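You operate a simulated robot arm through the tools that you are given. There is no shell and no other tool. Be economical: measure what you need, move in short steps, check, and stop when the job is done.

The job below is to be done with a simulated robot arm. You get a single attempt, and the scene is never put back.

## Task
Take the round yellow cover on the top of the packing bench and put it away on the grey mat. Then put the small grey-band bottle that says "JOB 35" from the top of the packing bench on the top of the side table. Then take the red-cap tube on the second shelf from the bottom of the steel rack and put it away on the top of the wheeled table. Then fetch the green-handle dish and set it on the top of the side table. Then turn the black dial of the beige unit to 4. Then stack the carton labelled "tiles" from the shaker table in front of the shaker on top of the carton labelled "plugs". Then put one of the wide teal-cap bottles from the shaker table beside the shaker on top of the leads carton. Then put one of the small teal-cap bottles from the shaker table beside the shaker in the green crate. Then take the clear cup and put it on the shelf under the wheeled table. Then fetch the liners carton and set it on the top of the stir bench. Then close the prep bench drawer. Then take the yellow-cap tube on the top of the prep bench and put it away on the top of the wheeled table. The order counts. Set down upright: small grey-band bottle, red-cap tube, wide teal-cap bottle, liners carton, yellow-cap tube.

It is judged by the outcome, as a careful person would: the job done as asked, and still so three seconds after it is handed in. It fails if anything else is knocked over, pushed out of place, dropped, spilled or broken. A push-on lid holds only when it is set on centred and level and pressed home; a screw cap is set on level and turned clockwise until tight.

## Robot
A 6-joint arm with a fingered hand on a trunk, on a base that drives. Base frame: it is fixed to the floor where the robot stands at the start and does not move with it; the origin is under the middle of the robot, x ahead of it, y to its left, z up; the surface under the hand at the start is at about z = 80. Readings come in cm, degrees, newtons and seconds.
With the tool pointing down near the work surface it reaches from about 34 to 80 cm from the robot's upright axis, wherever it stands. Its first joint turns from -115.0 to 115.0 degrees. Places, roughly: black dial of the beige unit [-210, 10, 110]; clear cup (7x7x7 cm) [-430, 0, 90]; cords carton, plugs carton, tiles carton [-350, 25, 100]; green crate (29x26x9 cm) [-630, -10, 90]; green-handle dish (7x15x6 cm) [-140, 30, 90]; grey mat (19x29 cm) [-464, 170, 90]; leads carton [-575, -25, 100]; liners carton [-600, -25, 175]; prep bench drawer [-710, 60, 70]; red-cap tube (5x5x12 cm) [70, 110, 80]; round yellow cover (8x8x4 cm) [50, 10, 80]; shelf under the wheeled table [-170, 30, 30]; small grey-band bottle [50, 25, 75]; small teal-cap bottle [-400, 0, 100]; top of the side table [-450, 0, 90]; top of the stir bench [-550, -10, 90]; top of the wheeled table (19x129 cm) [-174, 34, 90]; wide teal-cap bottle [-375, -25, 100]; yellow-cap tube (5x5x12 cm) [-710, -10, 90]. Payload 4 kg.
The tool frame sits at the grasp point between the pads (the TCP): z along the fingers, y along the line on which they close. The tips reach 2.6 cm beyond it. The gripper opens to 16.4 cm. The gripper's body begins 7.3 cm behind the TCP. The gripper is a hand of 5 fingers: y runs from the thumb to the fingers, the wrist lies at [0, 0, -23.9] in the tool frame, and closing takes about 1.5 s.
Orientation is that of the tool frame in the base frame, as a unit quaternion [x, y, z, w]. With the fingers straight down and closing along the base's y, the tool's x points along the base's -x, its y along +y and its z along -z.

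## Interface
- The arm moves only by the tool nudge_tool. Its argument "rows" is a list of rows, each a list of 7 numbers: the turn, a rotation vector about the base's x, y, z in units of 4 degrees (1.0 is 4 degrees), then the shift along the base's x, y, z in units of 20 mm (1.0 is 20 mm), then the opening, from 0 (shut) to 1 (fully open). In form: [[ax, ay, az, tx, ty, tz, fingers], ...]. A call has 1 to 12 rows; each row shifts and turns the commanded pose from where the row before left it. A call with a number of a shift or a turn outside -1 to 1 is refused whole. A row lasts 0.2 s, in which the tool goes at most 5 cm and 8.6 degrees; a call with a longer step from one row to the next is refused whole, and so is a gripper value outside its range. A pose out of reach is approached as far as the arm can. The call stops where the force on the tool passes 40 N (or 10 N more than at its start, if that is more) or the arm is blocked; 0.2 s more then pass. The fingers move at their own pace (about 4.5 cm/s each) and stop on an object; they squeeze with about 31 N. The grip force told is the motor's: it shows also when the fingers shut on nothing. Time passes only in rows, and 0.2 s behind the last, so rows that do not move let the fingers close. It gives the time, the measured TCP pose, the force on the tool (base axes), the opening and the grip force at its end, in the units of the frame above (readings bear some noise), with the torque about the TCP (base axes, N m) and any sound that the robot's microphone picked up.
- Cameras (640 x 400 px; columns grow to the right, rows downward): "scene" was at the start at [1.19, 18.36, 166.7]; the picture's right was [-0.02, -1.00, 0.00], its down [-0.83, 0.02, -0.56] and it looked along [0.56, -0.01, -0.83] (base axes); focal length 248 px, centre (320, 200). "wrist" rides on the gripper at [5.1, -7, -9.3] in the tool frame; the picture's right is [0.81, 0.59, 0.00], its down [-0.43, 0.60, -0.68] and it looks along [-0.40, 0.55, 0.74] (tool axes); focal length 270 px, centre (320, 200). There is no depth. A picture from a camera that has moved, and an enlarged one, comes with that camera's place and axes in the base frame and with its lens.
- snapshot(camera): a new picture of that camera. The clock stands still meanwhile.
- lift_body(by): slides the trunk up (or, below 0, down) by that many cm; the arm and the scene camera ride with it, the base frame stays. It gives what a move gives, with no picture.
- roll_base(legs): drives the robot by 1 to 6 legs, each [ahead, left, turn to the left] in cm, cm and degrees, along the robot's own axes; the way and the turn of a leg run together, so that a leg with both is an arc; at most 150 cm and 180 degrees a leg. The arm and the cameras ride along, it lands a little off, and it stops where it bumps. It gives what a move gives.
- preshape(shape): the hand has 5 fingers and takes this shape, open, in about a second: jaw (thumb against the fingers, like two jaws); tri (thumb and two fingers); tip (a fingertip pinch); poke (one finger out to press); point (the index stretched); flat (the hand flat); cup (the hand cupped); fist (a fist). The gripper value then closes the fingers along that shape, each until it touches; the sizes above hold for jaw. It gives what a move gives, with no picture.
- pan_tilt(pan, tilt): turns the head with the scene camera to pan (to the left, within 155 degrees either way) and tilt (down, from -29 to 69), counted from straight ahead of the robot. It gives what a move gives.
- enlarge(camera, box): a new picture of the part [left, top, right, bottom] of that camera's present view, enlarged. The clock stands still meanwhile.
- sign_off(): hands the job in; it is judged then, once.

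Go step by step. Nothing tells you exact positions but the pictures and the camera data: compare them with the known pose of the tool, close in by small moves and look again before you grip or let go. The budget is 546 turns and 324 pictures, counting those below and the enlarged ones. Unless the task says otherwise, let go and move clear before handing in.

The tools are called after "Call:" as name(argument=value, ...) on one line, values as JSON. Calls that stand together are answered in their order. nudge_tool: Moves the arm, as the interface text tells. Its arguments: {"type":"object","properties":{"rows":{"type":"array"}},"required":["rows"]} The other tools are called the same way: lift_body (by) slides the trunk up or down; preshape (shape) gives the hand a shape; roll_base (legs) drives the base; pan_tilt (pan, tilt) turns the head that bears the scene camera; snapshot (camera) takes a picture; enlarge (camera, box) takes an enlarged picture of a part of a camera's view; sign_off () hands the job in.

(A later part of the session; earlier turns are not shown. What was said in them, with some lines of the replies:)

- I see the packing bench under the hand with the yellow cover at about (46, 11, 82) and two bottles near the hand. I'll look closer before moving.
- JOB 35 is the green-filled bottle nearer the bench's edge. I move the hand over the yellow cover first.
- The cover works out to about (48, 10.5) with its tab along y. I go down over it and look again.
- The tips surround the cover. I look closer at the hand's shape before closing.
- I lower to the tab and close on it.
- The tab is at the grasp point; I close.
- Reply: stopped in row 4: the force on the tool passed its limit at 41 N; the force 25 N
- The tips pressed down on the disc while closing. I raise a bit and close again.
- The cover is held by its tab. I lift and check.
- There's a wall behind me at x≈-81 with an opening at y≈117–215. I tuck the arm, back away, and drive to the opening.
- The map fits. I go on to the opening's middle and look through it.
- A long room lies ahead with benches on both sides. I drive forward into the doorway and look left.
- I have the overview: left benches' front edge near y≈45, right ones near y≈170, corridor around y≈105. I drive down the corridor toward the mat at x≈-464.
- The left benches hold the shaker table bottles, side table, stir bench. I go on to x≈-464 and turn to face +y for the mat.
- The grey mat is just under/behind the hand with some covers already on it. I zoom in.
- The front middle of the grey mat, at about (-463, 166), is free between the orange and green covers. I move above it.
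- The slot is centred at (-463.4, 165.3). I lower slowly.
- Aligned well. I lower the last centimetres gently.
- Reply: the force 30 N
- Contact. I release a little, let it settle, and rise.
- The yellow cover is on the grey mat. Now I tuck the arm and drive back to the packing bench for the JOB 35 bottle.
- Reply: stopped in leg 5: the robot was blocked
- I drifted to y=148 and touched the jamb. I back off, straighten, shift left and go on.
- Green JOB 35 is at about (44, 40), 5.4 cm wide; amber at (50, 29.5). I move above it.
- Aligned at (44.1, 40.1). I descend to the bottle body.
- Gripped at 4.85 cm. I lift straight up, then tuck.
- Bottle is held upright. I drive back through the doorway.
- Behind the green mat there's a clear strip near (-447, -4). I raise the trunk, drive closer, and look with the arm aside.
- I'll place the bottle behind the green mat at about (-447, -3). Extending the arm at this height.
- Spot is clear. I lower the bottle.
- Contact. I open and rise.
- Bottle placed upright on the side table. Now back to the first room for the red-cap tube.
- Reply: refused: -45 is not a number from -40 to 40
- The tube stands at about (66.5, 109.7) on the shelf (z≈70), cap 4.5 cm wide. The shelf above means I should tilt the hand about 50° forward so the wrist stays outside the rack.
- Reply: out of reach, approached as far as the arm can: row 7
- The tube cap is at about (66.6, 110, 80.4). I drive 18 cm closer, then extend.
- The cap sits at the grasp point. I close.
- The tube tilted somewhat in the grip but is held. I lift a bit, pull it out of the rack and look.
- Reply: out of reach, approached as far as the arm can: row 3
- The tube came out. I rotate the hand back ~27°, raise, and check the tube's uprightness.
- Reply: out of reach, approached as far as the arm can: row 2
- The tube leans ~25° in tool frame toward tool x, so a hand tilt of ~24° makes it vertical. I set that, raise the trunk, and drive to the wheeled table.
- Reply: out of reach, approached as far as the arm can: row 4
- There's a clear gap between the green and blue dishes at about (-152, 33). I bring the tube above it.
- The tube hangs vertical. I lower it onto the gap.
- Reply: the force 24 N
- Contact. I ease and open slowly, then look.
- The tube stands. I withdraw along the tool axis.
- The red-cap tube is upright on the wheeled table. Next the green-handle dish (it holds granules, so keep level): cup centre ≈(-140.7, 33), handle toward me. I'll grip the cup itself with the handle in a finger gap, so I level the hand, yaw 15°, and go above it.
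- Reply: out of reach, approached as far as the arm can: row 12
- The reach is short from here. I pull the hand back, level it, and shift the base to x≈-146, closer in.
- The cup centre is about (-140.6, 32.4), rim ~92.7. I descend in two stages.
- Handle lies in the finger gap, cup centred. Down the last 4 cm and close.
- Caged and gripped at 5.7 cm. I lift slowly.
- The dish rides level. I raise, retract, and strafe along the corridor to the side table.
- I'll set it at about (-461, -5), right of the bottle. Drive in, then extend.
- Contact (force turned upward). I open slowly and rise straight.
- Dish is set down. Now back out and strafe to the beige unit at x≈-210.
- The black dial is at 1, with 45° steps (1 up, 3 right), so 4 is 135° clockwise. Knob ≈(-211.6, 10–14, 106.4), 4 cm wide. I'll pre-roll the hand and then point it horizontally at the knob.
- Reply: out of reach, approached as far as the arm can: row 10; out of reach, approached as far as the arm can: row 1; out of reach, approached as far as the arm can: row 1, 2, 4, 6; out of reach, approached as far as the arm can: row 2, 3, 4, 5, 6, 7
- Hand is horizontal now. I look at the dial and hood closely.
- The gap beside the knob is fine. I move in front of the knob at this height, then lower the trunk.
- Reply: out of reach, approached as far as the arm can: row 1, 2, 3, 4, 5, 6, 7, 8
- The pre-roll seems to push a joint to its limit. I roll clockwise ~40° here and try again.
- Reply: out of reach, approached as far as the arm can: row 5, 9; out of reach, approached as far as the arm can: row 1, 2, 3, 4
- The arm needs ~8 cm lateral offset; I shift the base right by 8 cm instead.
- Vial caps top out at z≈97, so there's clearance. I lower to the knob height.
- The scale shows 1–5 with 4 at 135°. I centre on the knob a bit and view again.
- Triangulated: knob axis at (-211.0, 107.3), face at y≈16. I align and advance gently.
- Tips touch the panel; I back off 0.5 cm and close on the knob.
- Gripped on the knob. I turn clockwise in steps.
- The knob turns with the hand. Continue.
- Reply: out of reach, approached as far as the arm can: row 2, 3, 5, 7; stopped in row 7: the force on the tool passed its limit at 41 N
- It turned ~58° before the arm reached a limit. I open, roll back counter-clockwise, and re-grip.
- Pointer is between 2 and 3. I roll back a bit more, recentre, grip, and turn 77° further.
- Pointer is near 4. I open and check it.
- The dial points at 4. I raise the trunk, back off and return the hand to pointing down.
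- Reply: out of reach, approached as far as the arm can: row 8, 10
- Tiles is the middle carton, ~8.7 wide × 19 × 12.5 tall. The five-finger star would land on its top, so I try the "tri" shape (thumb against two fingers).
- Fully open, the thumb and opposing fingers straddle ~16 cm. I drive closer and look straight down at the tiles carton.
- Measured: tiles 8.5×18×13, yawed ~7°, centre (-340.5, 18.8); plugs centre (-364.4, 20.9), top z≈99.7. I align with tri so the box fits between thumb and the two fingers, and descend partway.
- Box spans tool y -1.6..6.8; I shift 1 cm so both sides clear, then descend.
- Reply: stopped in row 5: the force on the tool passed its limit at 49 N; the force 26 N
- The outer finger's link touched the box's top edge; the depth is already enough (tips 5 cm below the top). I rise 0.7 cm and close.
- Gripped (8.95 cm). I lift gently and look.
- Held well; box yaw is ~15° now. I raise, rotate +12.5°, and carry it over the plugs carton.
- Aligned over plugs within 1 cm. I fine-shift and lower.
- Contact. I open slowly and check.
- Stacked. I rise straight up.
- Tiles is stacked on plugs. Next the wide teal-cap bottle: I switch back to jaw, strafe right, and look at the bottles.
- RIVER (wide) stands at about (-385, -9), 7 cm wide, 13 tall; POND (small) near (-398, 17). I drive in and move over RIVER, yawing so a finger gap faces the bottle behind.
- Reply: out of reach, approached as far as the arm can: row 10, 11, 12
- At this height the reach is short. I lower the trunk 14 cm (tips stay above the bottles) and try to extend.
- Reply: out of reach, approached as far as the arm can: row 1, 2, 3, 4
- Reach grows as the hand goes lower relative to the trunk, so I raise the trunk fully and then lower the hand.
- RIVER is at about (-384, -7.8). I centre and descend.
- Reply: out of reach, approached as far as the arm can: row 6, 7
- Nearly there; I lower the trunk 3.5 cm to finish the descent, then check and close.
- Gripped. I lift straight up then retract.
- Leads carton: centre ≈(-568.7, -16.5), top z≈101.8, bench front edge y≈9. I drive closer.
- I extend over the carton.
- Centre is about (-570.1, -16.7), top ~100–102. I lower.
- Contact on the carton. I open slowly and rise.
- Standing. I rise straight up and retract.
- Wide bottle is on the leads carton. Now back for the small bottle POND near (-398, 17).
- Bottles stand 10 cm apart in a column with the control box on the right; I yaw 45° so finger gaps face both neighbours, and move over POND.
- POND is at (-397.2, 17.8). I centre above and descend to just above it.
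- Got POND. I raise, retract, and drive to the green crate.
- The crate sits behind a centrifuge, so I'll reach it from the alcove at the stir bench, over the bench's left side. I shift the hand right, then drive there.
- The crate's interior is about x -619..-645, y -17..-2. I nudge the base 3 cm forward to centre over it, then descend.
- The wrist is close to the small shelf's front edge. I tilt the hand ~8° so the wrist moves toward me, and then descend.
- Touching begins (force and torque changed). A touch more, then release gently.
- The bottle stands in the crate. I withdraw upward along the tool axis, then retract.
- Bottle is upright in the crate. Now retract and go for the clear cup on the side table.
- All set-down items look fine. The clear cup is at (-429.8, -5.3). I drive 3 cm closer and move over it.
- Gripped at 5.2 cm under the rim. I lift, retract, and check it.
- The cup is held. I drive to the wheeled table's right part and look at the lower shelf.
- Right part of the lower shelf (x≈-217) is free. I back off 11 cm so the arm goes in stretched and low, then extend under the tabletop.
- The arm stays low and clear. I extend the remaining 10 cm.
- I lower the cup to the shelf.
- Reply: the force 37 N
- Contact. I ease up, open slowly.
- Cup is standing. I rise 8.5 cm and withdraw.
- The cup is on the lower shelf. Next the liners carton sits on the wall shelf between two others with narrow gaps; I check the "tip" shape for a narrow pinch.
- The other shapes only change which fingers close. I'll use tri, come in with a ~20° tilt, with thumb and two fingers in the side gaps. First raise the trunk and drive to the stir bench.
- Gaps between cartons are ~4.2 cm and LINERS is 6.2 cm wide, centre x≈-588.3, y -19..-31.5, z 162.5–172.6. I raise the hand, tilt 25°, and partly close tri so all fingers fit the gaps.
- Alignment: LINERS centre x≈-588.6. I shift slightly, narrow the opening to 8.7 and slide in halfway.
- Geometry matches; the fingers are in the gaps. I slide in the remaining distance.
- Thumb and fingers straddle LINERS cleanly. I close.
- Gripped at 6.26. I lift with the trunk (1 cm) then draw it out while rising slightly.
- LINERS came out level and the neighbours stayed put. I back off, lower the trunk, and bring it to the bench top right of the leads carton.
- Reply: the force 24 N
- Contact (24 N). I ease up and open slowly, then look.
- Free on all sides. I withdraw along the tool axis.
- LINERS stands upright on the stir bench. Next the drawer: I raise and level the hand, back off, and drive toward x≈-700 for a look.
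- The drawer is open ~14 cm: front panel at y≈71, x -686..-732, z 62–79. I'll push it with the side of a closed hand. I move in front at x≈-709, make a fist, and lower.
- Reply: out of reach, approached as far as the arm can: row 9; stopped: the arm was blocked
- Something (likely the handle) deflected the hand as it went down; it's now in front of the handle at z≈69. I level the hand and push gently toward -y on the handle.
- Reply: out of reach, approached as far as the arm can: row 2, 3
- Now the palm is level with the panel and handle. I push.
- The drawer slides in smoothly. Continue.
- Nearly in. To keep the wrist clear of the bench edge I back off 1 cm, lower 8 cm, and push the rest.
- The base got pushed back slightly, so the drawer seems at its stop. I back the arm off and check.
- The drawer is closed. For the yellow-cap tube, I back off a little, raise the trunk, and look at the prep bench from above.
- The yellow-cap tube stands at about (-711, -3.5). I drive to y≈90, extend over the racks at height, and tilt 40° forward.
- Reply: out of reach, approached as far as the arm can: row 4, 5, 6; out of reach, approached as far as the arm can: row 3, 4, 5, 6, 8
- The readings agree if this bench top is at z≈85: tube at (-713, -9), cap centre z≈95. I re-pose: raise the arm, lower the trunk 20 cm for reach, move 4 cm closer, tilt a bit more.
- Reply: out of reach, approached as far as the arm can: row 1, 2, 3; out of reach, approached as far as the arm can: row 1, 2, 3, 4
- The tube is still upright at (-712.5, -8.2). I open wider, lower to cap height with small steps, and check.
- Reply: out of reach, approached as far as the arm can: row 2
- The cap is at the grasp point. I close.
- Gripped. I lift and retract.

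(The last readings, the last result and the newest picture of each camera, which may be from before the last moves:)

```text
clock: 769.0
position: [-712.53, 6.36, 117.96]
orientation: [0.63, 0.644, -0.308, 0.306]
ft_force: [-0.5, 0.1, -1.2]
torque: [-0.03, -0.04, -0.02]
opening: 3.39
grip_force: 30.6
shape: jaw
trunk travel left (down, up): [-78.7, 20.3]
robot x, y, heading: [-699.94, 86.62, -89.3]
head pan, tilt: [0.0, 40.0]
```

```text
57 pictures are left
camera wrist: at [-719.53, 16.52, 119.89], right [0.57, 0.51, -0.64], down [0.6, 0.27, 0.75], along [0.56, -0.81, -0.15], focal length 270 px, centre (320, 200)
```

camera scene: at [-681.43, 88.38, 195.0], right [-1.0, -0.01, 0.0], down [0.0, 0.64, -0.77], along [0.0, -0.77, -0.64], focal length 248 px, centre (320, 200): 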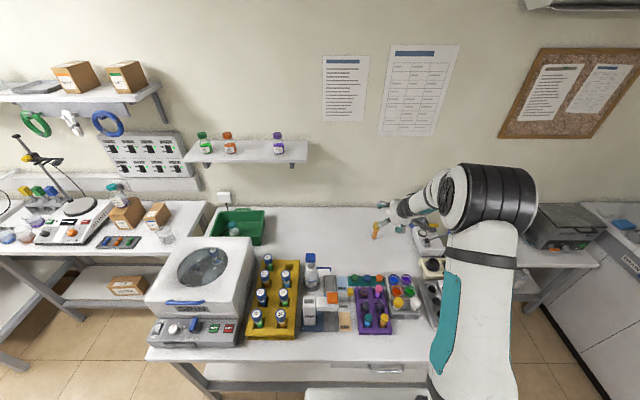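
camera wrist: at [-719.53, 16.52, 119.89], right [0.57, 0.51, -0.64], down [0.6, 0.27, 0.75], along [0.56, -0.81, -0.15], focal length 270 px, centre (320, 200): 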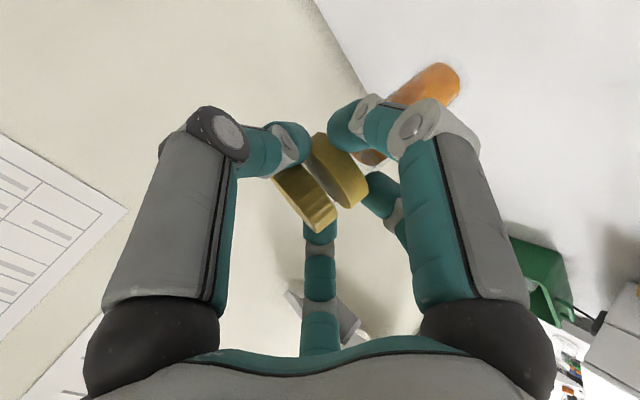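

The tube kept vertical in pitch but leans ~12° sideways in the grip. I correct the roll and check with both cameras.

Call:
nudge_tool(rows=[[0, 0.8, 0, 0, 1, 0.2, 0], [0, 0.8, 0, 0, 1, 0.2, 0], [0, 0.8, 0, 0, 1, 0.2, 0], [0, 0.75, 0, 0, 1, 0.2, 0], [0, 0, 0, 0, 1, 0, 0], [0, 0, 0, 0, 1, 0, 0], [0, 0, 0, 0, 1, 0, 0], [0, 0, 0, 0, 1, 0, 0], [0, 0, 0, 0, 0, 0, 0]])

Call:
enlarge(camera="scene", box=[300, 180, 460, 300])

Call:
snapshot(camera="wrist")

```text
clock: 771.0
position: [-711.64, 19.78, 123.95]
orientation: [0.595, 0.674, -0.373, 0.23]
ft_force: [0.7, -1.1, -0.6]
torque: [0.0, 0.0, -0.02]
opening: 3.39
grip_force: 31.0
shape: jaw
out of reach, approached as far as the arm can: row 2, 3, 4, 5, 6, 7, 8
trunk travel left (down, up): [-78.7, 20.3]
robot x, y, heading: [-700.14, 87.33, -89.8]
head pan, tilt: [0.0, 40.0]
```

```text
3.33 times, centred on (380, 240) of scene
camera zoom: at [-681.42, 84.28, 175.0], right [-1.0, -0.01, 0.0], down [0.0, 0.64, -0.77], along [0.0, -0.77, -0.64], focal length 828 px, centre (120, 67)
```

zoom: 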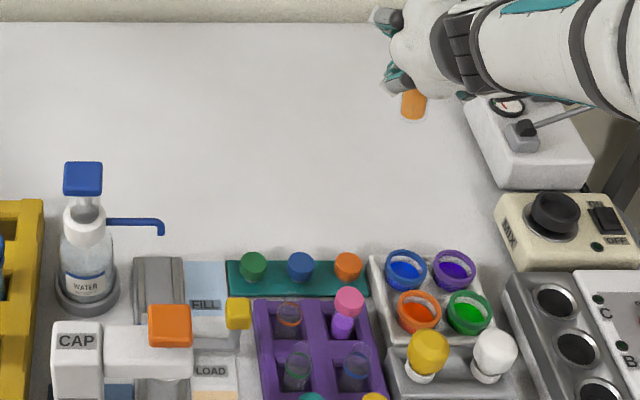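

```text
55 pictures are left
camera wrist: at [-718.0, 30.13, 127.46], right [0.42, 0.52, -0.74], down [0.75, 0.26, 0.61], along [0.51, -0.81, -0.28], focal length 270 px, centre (320, 200)
```

wrist: 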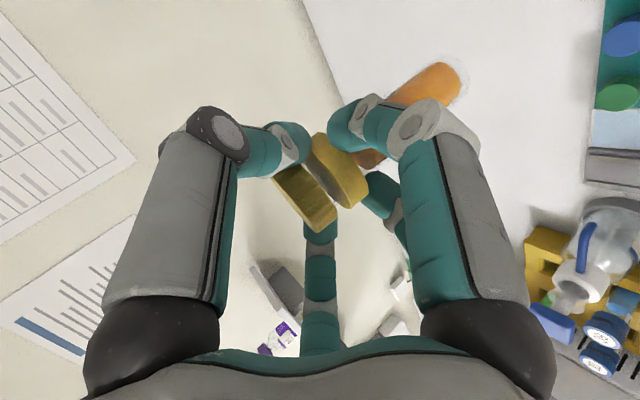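

I back off 30 cm and drive along the corridor to the wheeled table.

Call:
roll_base(legs=[[-30, 0, 0], [0, 139, 0], [0, 139, 0], [0, 139, 0]])

```text
clock: 792.9
position: [-289.22, 52.4, 124.07]
orientation: [0.593, 0.676, -0.372, 0.23]
ft_force: [-0.4, 0.1, -0.6]
torque: [0.02, -0.02, -0.01]
opening: 3.37
grip_force: 30.7
shape: jaw
trunk travel left (down, up): [-78.7, 20.3]
robot x, y, heading: [-277.97, 119.44, -89.7]
head pan, tilt: [0.0, 40.0]
```

Call:
roll_base(legs=[[0, 136, -0.3]])

Call:
pan_tilt(pan=0, tilt=48)

Call:
snapshot(camera="scene")

```text
clock: 799.8
position: [-152.03, 53.03, 124.01]
orientation: [0.597, 0.672, -0.374, 0.228]
ft_force: [0.7, 0.5, -0.7]
torque: [0.03, 0.04, 0.04]
opening: 3.4
grip_force: 30.8
shape: jaw
trunk travel left (down, up): [-78.7, 20.3]
robot x, y, heading: [-139.76, 119.99, -90.1]
head pan, tilt: [0.0, 40.0]
```

```text
clock: 800.5
position: [-152.07, 53.15, 124.02]
orientation: [0.597, 0.672, -0.374, 0.229]
ft_force: [0.2, 0.1, -1.4]
torque: [-0.01, 0.0, -0.02]
opening: 3.35
grip_force: 30.8
shape: jaw
trunk travel left (down, up): [-78.7, 20.3]
robot x, y, heading: [-139.57, 119.69, -90.0]
head pan, tilt: [0.0, 48.0]
```

```text
54 pictures are left
camera scene: at [-121.46, 117.99, 173.86], right [-1.0, 0.0, 0.0], down [0.0, 0.74, -0.67], along [0.0, -0.67, -0.74], focal length 248 px, centre (320, 200)
```

scene: 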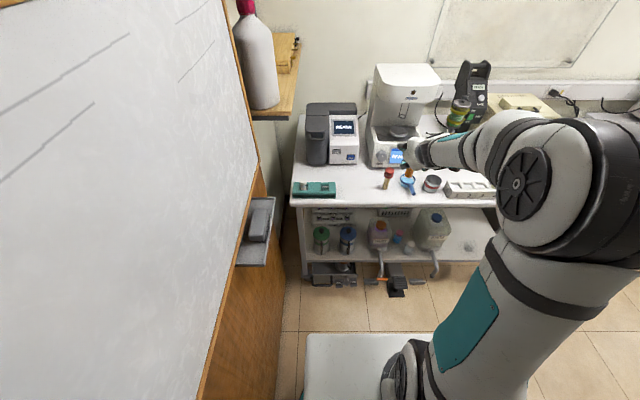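

Call:
enlarge(camera="scene", box=[320, 120, 460, 220])

Call:
snapshot(camera="wrist")

```text
4.00 times, centred on (390, 170) of scene
camera zoom: at [-121.46, 117.99, 173.86], right [-1.0, 0.0, 0.0], down [0.0, 0.74, -0.67], along [0.0, -0.67, -0.74], focal length 994 px, centre (40, 320)
```

zoom: 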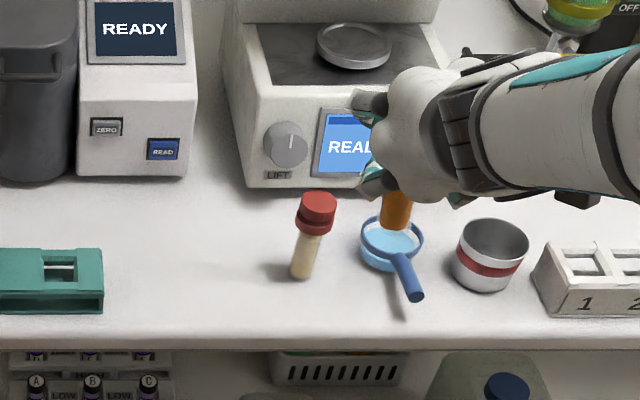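

```text
52 pictures are left
camera wrist: at [-158.39, 63.42, 127.48], right [0.42, 0.52, -0.74], down [0.75, 0.26, 0.61], along [0.5, -0.82, -0.28], focal length 270 px, centre (320, 200)
```

wrist: 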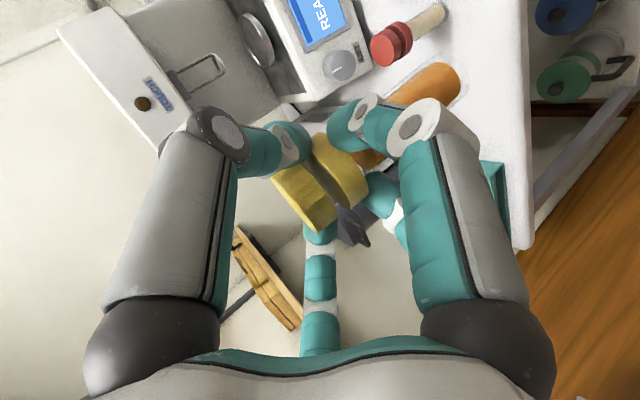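

The tube hangs vertical. The gap left of the red tube, at about (-141.5, 34), is free; I move above it.

Call:
nudge_tool(rows=[[0, 0, 0, 1, 0, 0, 0], [0, 0, 0, 1, 0, 0, 0], [0, 0, 0, 1, -0.3, 0, 0], [0, 0, 0, 1, -0.6, 0, 0], [0, 0, 0, 1, -1, 0, 0], [0, 0, 0, 0.25, -1, 0, 0], [0, 0, 0, 0, -1, 0, 0], [0, 0, 0, 0, -1, 0, 0], [0, 0, 0, 0, -1, -0.2, 0], [0, 0, 0, 0, -1, -0.3, 0], [0, 0, 0, 0, -1, -0.3, 0], [0, 0, 0, 0, -1, -0.3, 0]])

Call:
enlarge(camera="scene", box=[310, 110, 450, 220])

Call:
snapshot(camera="wrist")

```text
clock: 803.1
position: [-143.24, 38.78, 114.76]
orientation: [0.595, 0.671, -0.376, 0.232]
ft_force: [0.1, -0.6, -0.3]
torque: [0.0, 0.02, -0.03]
opening: 3.37
grip_force: 31.3
shape: jaw
out of reach, approached as far as the arm can: row 2, 3, 4, 5, 6, 7, 8, 9, 10, 11, 12
trunk travel left (down, up): [-78.7, 20.3]
robot x, y, heading: [-139.93, 120.11, -90.3]
head pan, tilt: [0.0, 48.0]
```

```text
3.64 times, centred on (380, 165) of scene
camera zoom: at [-121.46, 117.9, 173.86], right [-1.0, 0.0, 0.0], down [0.0, 0.74, -0.67], along [0.0, -0.67, -0.74], focal length 904 px, centre (102, 327)
```

zoom: 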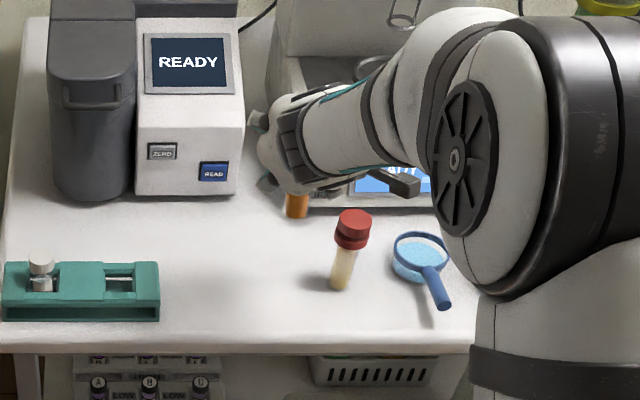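

```text
50 pictures are left
camera wrist: at [-149.58, 49.0, 118.13], right [0.42, 0.51, -0.75], down [0.75, 0.26, 0.6], along [0.51, -0.82, -0.27], focal length 270 px, centre (320, 200)
```

wrist: 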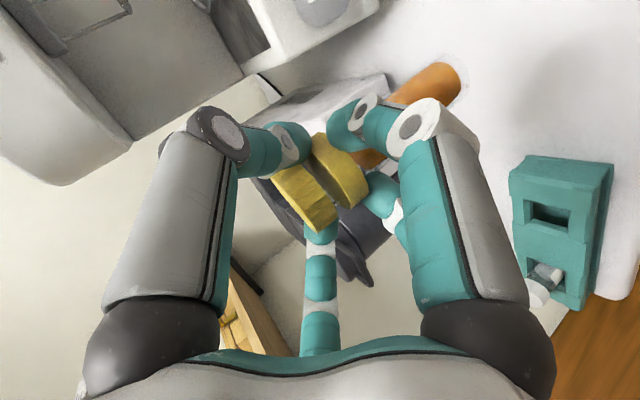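

The reach is short from here; I pull the arm back a bit, drive 16 cm closer, and approach again.

Call:
nudge_tool(rows=[[0, 0, 0, 0, 1, 0, 0], [0, 0, 0, 0, 1, 0, 0], [0, 0, 0, 0, 1, 0, 0], [0, 0, 0, 0, 1, 0, 0], [0, 0, 0, 0, 1, 0, 0], [0, 0, 0, 0, 1, 0, 0], [0, 0, 0, 0, 1, 0, 0], [0, 0, 0, 0, 0, 0, 0]])

Call:
roll_base(legs=[[16, -3, 0]])

Call:
nudge_tool(rows=[[0, 0, 0, 0, 0, 0, 0], [0, 0, 0, 0, 0, 0, 0]])

```text
clock: 804.9
position: [-143.28, 52.78, 114.96]
orientation: [0.596, 0.673, -0.373, 0.229]
ft_force: [0.4, 0.6, -0.9]
torque: [-0.01, -0.01, -0.01]
opening: 3.37
grip_force: 30.6
shape: jaw
trunk travel left (down, up): [-78.7, 20.3]
robot x, y, heading: [-140.1, 119.87, -90.2]
head pan, tilt: [0.0, 48.0]
```

```text
clock: 806.3
position: [-146.17, 36.83, 114.66]
orientation: [0.598, 0.672, -0.373, 0.227]
ft_force: [-0.2, 0.1, -0.2]
torque: [0.0, 0.01, 0.0]
opening: 3.36
grip_force: 31.2
shape: jaw
trunk travel left (down, up): [-78.7, 20.3]
robot x, y, heading: [-142.94, 103.93, -90.5]
head pan, tilt: [0.0, 48.0]
```

```text
clock: 806.9
position: [-146.16, 36.87, 114.83]
orientation: [0.597, 0.673, -0.373, 0.229]
ft_force: [0.5, 0.1, -0.3]
torque: [0.02, -0.01, -0.05]
opening: 3.39
grip_force: 31.1
shape: jaw
trunk travel left (down, up): [-78.7, 20.3]
robot x, y, heading: [-142.85, 104.22, -90.2]
head pan, tilt: [0.0, 48.0]
```

Call:
nudge_tool(rows=[[0, 0, 0, 0.8, -0.3, 0, 0], [0, 0, 0, 0.8, -0.4, 0, 0], [0, 0, 0, 0.7, -0.4, 0, 0], [0, 0, 0, 0, 0, -0.8, 0], [0, 0, 0, 0, 0, -0.8, 0], [0, 0, 0, 0, 0, -0.8, 0], [0, 0, 0, 0, 0, -0.8, 0], [0, 0, 0, 0, 0, 0, 0]])

Call:
enlarge(camera="scene", box=[300, 130, 420, 230])

Call:
snapshot(camera="wrist")

```text
clock: 808.7
position: [-141.68, 34.63, 108.46]
orientation: [0.597, 0.672, -0.374, 0.228]
ft_force: [-0.1, -0.2, -2.1]
torque: [0.01, 0.01, 0.01]
opening: 3.37
grip_force: 30.7
shape: jaw
trunk travel left (down, up): [-78.7, 20.3]
robot x, y, heading: [-142.67, 103.8, -90.0]
head pan, tilt: [0.0, 48.0]
```

```text
4.00 times, centred on (360, 180) of scene
camera zoom: at [-124.45, 102.09, 173.86], right [-1.0, 0.0, 0.0], down [0.0, 0.74, -0.67], along [0.0, -0.67, -0.74], focal length 994 px, centre (160, 280)
```

zoom: 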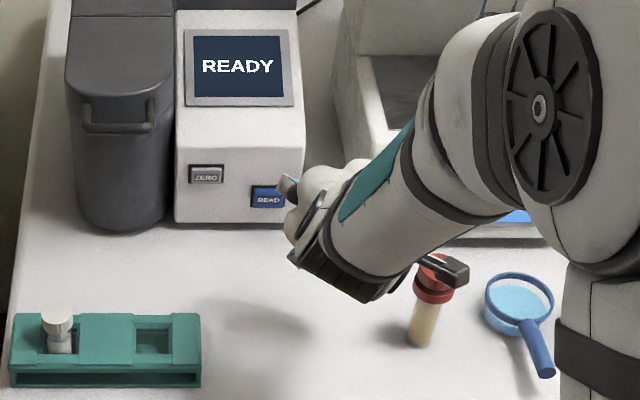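

```text
48 pictures are left
camera wrist: at [-148.01, 44.92, 111.99], right [0.42, 0.52, -0.74], down [0.75, 0.26, 0.61], along [0.5, -0.82, -0.28], focal length 270 px, centre (320, 200)
```

wrist: 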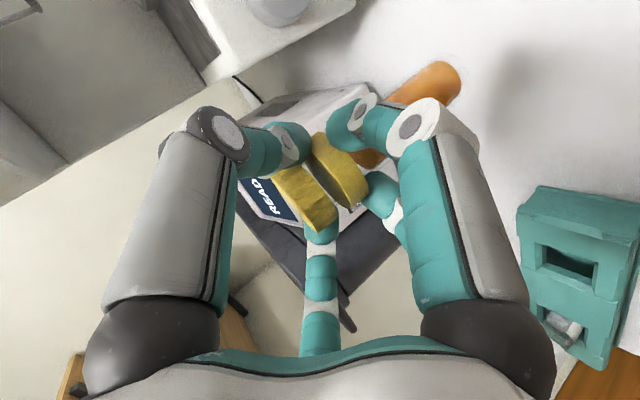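

Call:
nudge_tool(rows=[[0, 0, 0, 0, 0, -0.8, 0], [0, 0, 0, 0, 0, -0.8, 0], [0, 0, 0, 0, 0, -0.8, 0], [0, 0, 0, 0, 0, -0.6, 0], [0, 0, 0, 0, 0, -0.3, 0], [0, 0, 0, 0, 0, 0, 0]])

Call:
pan_tilt(pan=12, tilt=48)

Call:
enlarge(camera="scene", box=[340, 130, 500, 240])

```text
clock: 810.1
position: [-141.59, 34.58, 101.84]
orientation: [0.597, 0.672, -0.374, 0.229]
ft_force: [-0.8, -0.4, -0.8]
torque: [0.0, 0.01, 0.0]
opening: 3.37
grip_force: 31.2
shape: jaw
trunk travel left (down, up): [-78.7, 20.3]
robot x, y, heading: [-143.15, 103.69, -90.1]
head pan, tilt: [0.0, 48.0]
```

```text
clock: 810.8
position: [-141.79, 34.57, 101.86]
orientation: [0.597, 0.673, -0.373, 0.229]
ft_force: [-0.4, -0.3, -0.6]
torque: [-0.01, 0.02, 0.0]
opening: 3.4
grip_force: 31.0
shape: jaw
trunk travel left (down, up): [-78.7, 20.3]
robot x, y, heading: [-142.78, 104.04, -90.1]
head pan, tilt: [12.0, 48.0]
```

```text
3.64 times, centred on (420, 185) of scene
camera zoom: at [-122.81, 102.24, 173.86], right [-0.98, -0.21, 0.0], down [-0.15, 0.73, -0.67], along [0.14, -0.65, -0.74], focal length 904 px, centre (-44, 254)
```

zoom: 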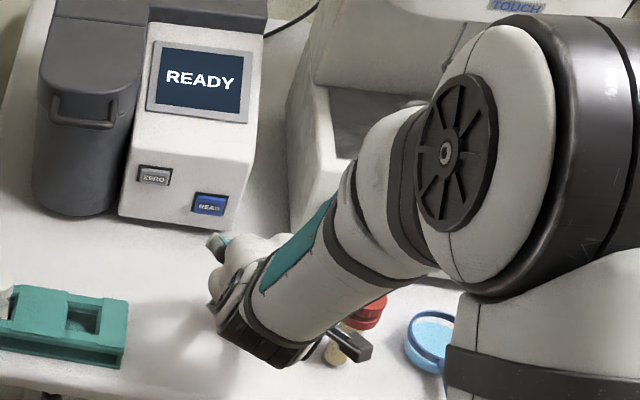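

Call:
nudge_tool(rows=[[0, 0, 0, 0, 0, -0.25, 0], [0, 0, 0, 0, 0, -0.2, 0], [0, 0, 0, 0, 0, -0.2, 0], [0, 0, 0, 0, 0, 0, 0]])

```text
clock: 811.8
position: [-141.67, 34.53, 100.69]
orientation: [0.597, 0.672, -0.374, 0.228]
ft_force: [0.7, 1.1, 3.0]
torque: [-0.01, -0.01, -0.02]
opening: 3.36
grip_force: 31.3
shape: jaw
trunk travel left (down, up): [-78.7, 20.3]
robot x, y, heading: [-143.1, 104.06, -90.1]
head pan, tilt: [12.0, 48.0]
```

Call:
nudge_tool(rows=[[0, 0, 0, 0, 0, -0.1, 0], [0, 0, 0, 0, 0, 0, 0]])

Call:
snapshot(camera="wrist")

```text
clock: 812.4
position: [-141.56, 34.58, 100.49]
orientation: [0.597, 0.671, -0.375, 0.23]
ft_force: [-0.8, 1.5, 10.2]
torque: [-0.14, 0.12, -0.01]
opening: 3.38
grip_force: 30.6
shape: jaw
trunk travel left (down, up): [-78.7, 20.3]
robot x, y, heading: [-142.65, 104.27, -90.1]
head pan, tilt: [12.0, 48.0]
```

```text
46 pictures are left
camera wrist: at [-147.93, 44.95, 103.99], right [0.42, 0.51, -0.75], down [0.75, 0.26, 0.61], along [0.5, -0.82, -0.28], focal length 270 px, centre (320, 200)
```

wrist: 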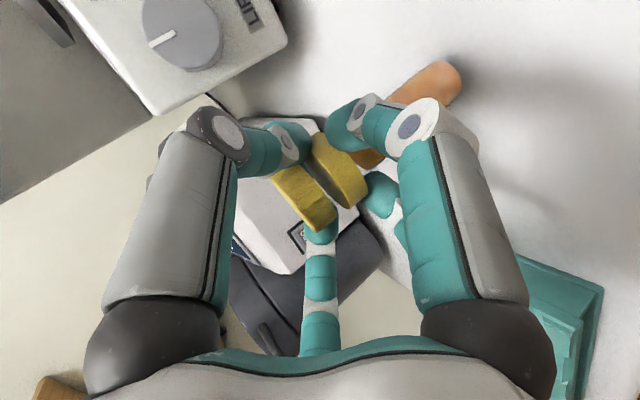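

Firm contact. I open in steps and look.

Call:
nudge_tool(rows=[[0, 0, 0, 0, 0, 0.05, 0.22], [0, 0, 0, 0, 0, 0, 0.26], [0, 0, 0, 0, 0, 0, 0.3], [0, 0, 0, 0, 0, 0, 0.36], [0, 0, 0, 0, 0, 0, 0.42], [0, 0, 0, 0, 0, 0, 0.5], [0, 0, 0, 0, 0, 0, 0.58], [0, 0, 0, 0, 0, 0, 0.64]])

Call:
snapshot(camera="wrist")

```text
clock: 814.2
position: [-141.57, 34.62, 100.49]
orientation: [0.596, 0.673, -0.373, 0.229]
ft_force: [-0.7, -0.6, -0.5]
torque: [-0.01, 0.02, -0.04]
opening: 10.41
grip_force: 0.1
shape: jaw
trunk travel left (down, up): [-78.7, 20.3]
robot x, y, heading: [-143.03, 104.31, -90.1]
head pan, tilt: [12.0, 48.0]
```

```text
45 pictures are left
camera wrist: at [-147.89, 44.93, 103.94], right [0.42, 0.52, -0.74], down [0.75, 0.26, 0.61], along [0.5, -0.82, -0.28], focal length 270 px, centre (320, 200)
```

wrist: 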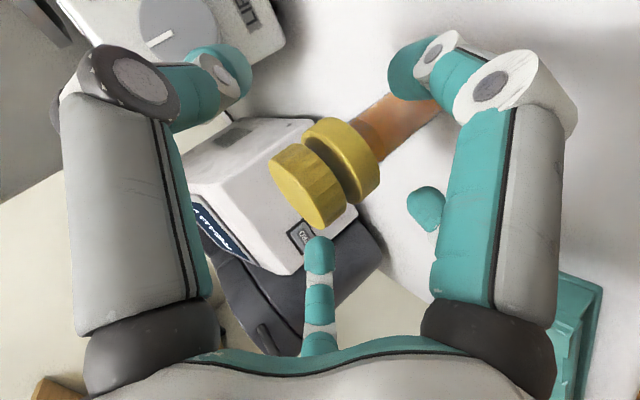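

The tube stands free. I withdraw along the tool axis.

Call:
nudge_tool(rows=[[0, 0, 0, 0, 0, 0, 0.7], [0, 0, 0, 0.04, 0.25, 0.2, 0.7], [0, 0, 0, 0.07, 0.4, 0.32, 0.7], [0, 0, 0, 0.12, 0.75, 0.6, 0.7], [0, 0, 0, 0.12, 0.75, 0.6, 0.7], [0, 0, 0, 0.12, 0.75, 0.6, 0.7], [0, 0, 0, 0.12, 0.75, 0.6, 0.7], [0, 0, 0, 0.12, 0.75, 0.6, 0.7], [0, 0, 0, 0.12, 0.75, 0.6, 0.7], [0, 0, 0, 0.1, 0.75, 0.6, 0.7]])

Call:
roll_base(legs=[[-20, 0, 0]])

Call:
pan_tilt(pan=0, tilt=45)

Call:
snapshot(camera="scene")

Call:
enlarge(camera="scene", box=[280, 110, 460, 240])

```text
clock: 816.4
position: [-139.62, 46.65, 109.95]
orientation: [0.597, 0.672, -0.374, 0.228]
ft_force: [0.2, -0.1, 0.0]
torque: [0.02, -0.01, 0.04]
opening: 11.42
grip_force: 0.0
shape: jaw
trunk travel left (down, up): [-78.7, 20.3]
robot x, y, heading: [-142.78, 104.17, -89.8]
head pan, tilt: [12.0, 48.0]
```

```text
clock: 818.0
position: [-139.38, 66.51, 109.86]
orientation: [0.596, 0.673, -0.374, 0.228]
ft_force: [-0.1, 0.0, -0.5]
torque: [-0.01, 0.02, -0.01]
opening: 11.44
grip_force: 0.0
shape: jaw
trunk travel left (down, up): [-78.7, 20.3]
robot x, y, heading: [-142.92, 124.1, -89.8]
head pan, tilt: [12.0, 48.0]
```

```text
clock: 818.8
position: [-139.61, 66.3, 109.89]
orientation: [0.596, 0.673, -0.374, 0.229]
ft_force: [-0.8, -1.2, 0.3]
torque: [0.01, 0.02, 0.01]
opening: 11.43
grip_force: 0.0
shape: jaw
trunk travel left (down, up): [-78.7, 20.3]
robot x, y, heading: [-142.93, 123.67, -89.8]
head pan, tilt: [0.0, 45.0]
```

```text
44 pictures are left
camera scene: at [-124.44, 121.85, 174.27], right [-1.0, 0.0, 0.0], down [0.0, 0.71, -0.71], along [0.0, -0.71, -0.71], focal length 248 px, centre (320, 200)
```

scene: 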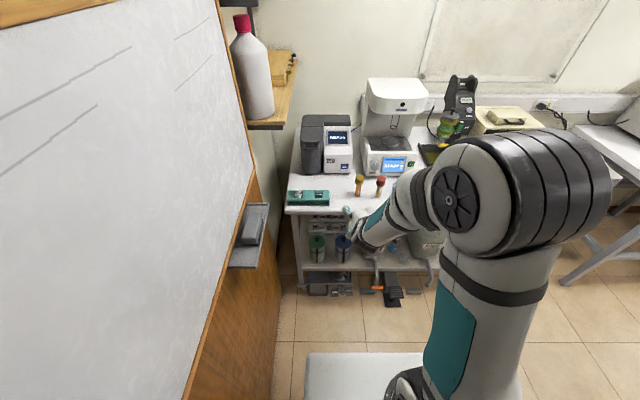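

```text
3.08 times, centred on (370, 175) of scene
camera zoom: at [-124.44, 121.85, 174.27], right [-1.0, 0.0, 0.0], down [0.0, 0.71, -0.71], along [0.0, -0.71, -0.71], focal length 765 px, centre (166, 277)
```

zoom: 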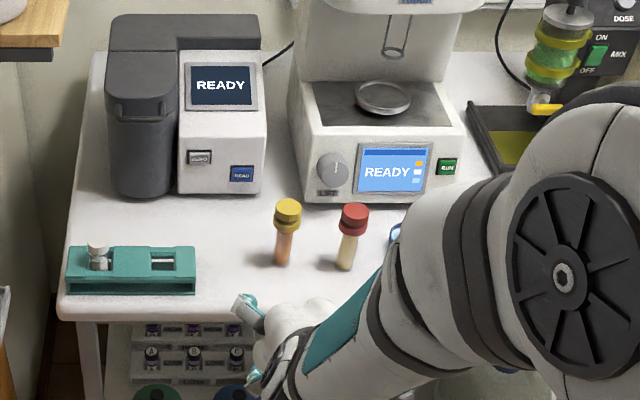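

Both tubes stand upright on the wheeled table, and every step has been done in order with the hand clear. I hand the job in.

Call:
sign_off()

```text
The job is handed in.
```

I did all twelve steps in the order given and signed off with the hand clear. After each set-down, the camera showed the item in place, and the five that had to be upright were standing.

- **Drawer:** I pushed it until it stopped moving. The view shows its front just under the bench rail, but I had no closer check that it is fully shut.
- **Door frame:** the base bumped it once on the first drive back, and I saw no harm.
- **Yellow cover:** it slid a few centimetres left on release and still lies fully on the grey mat.
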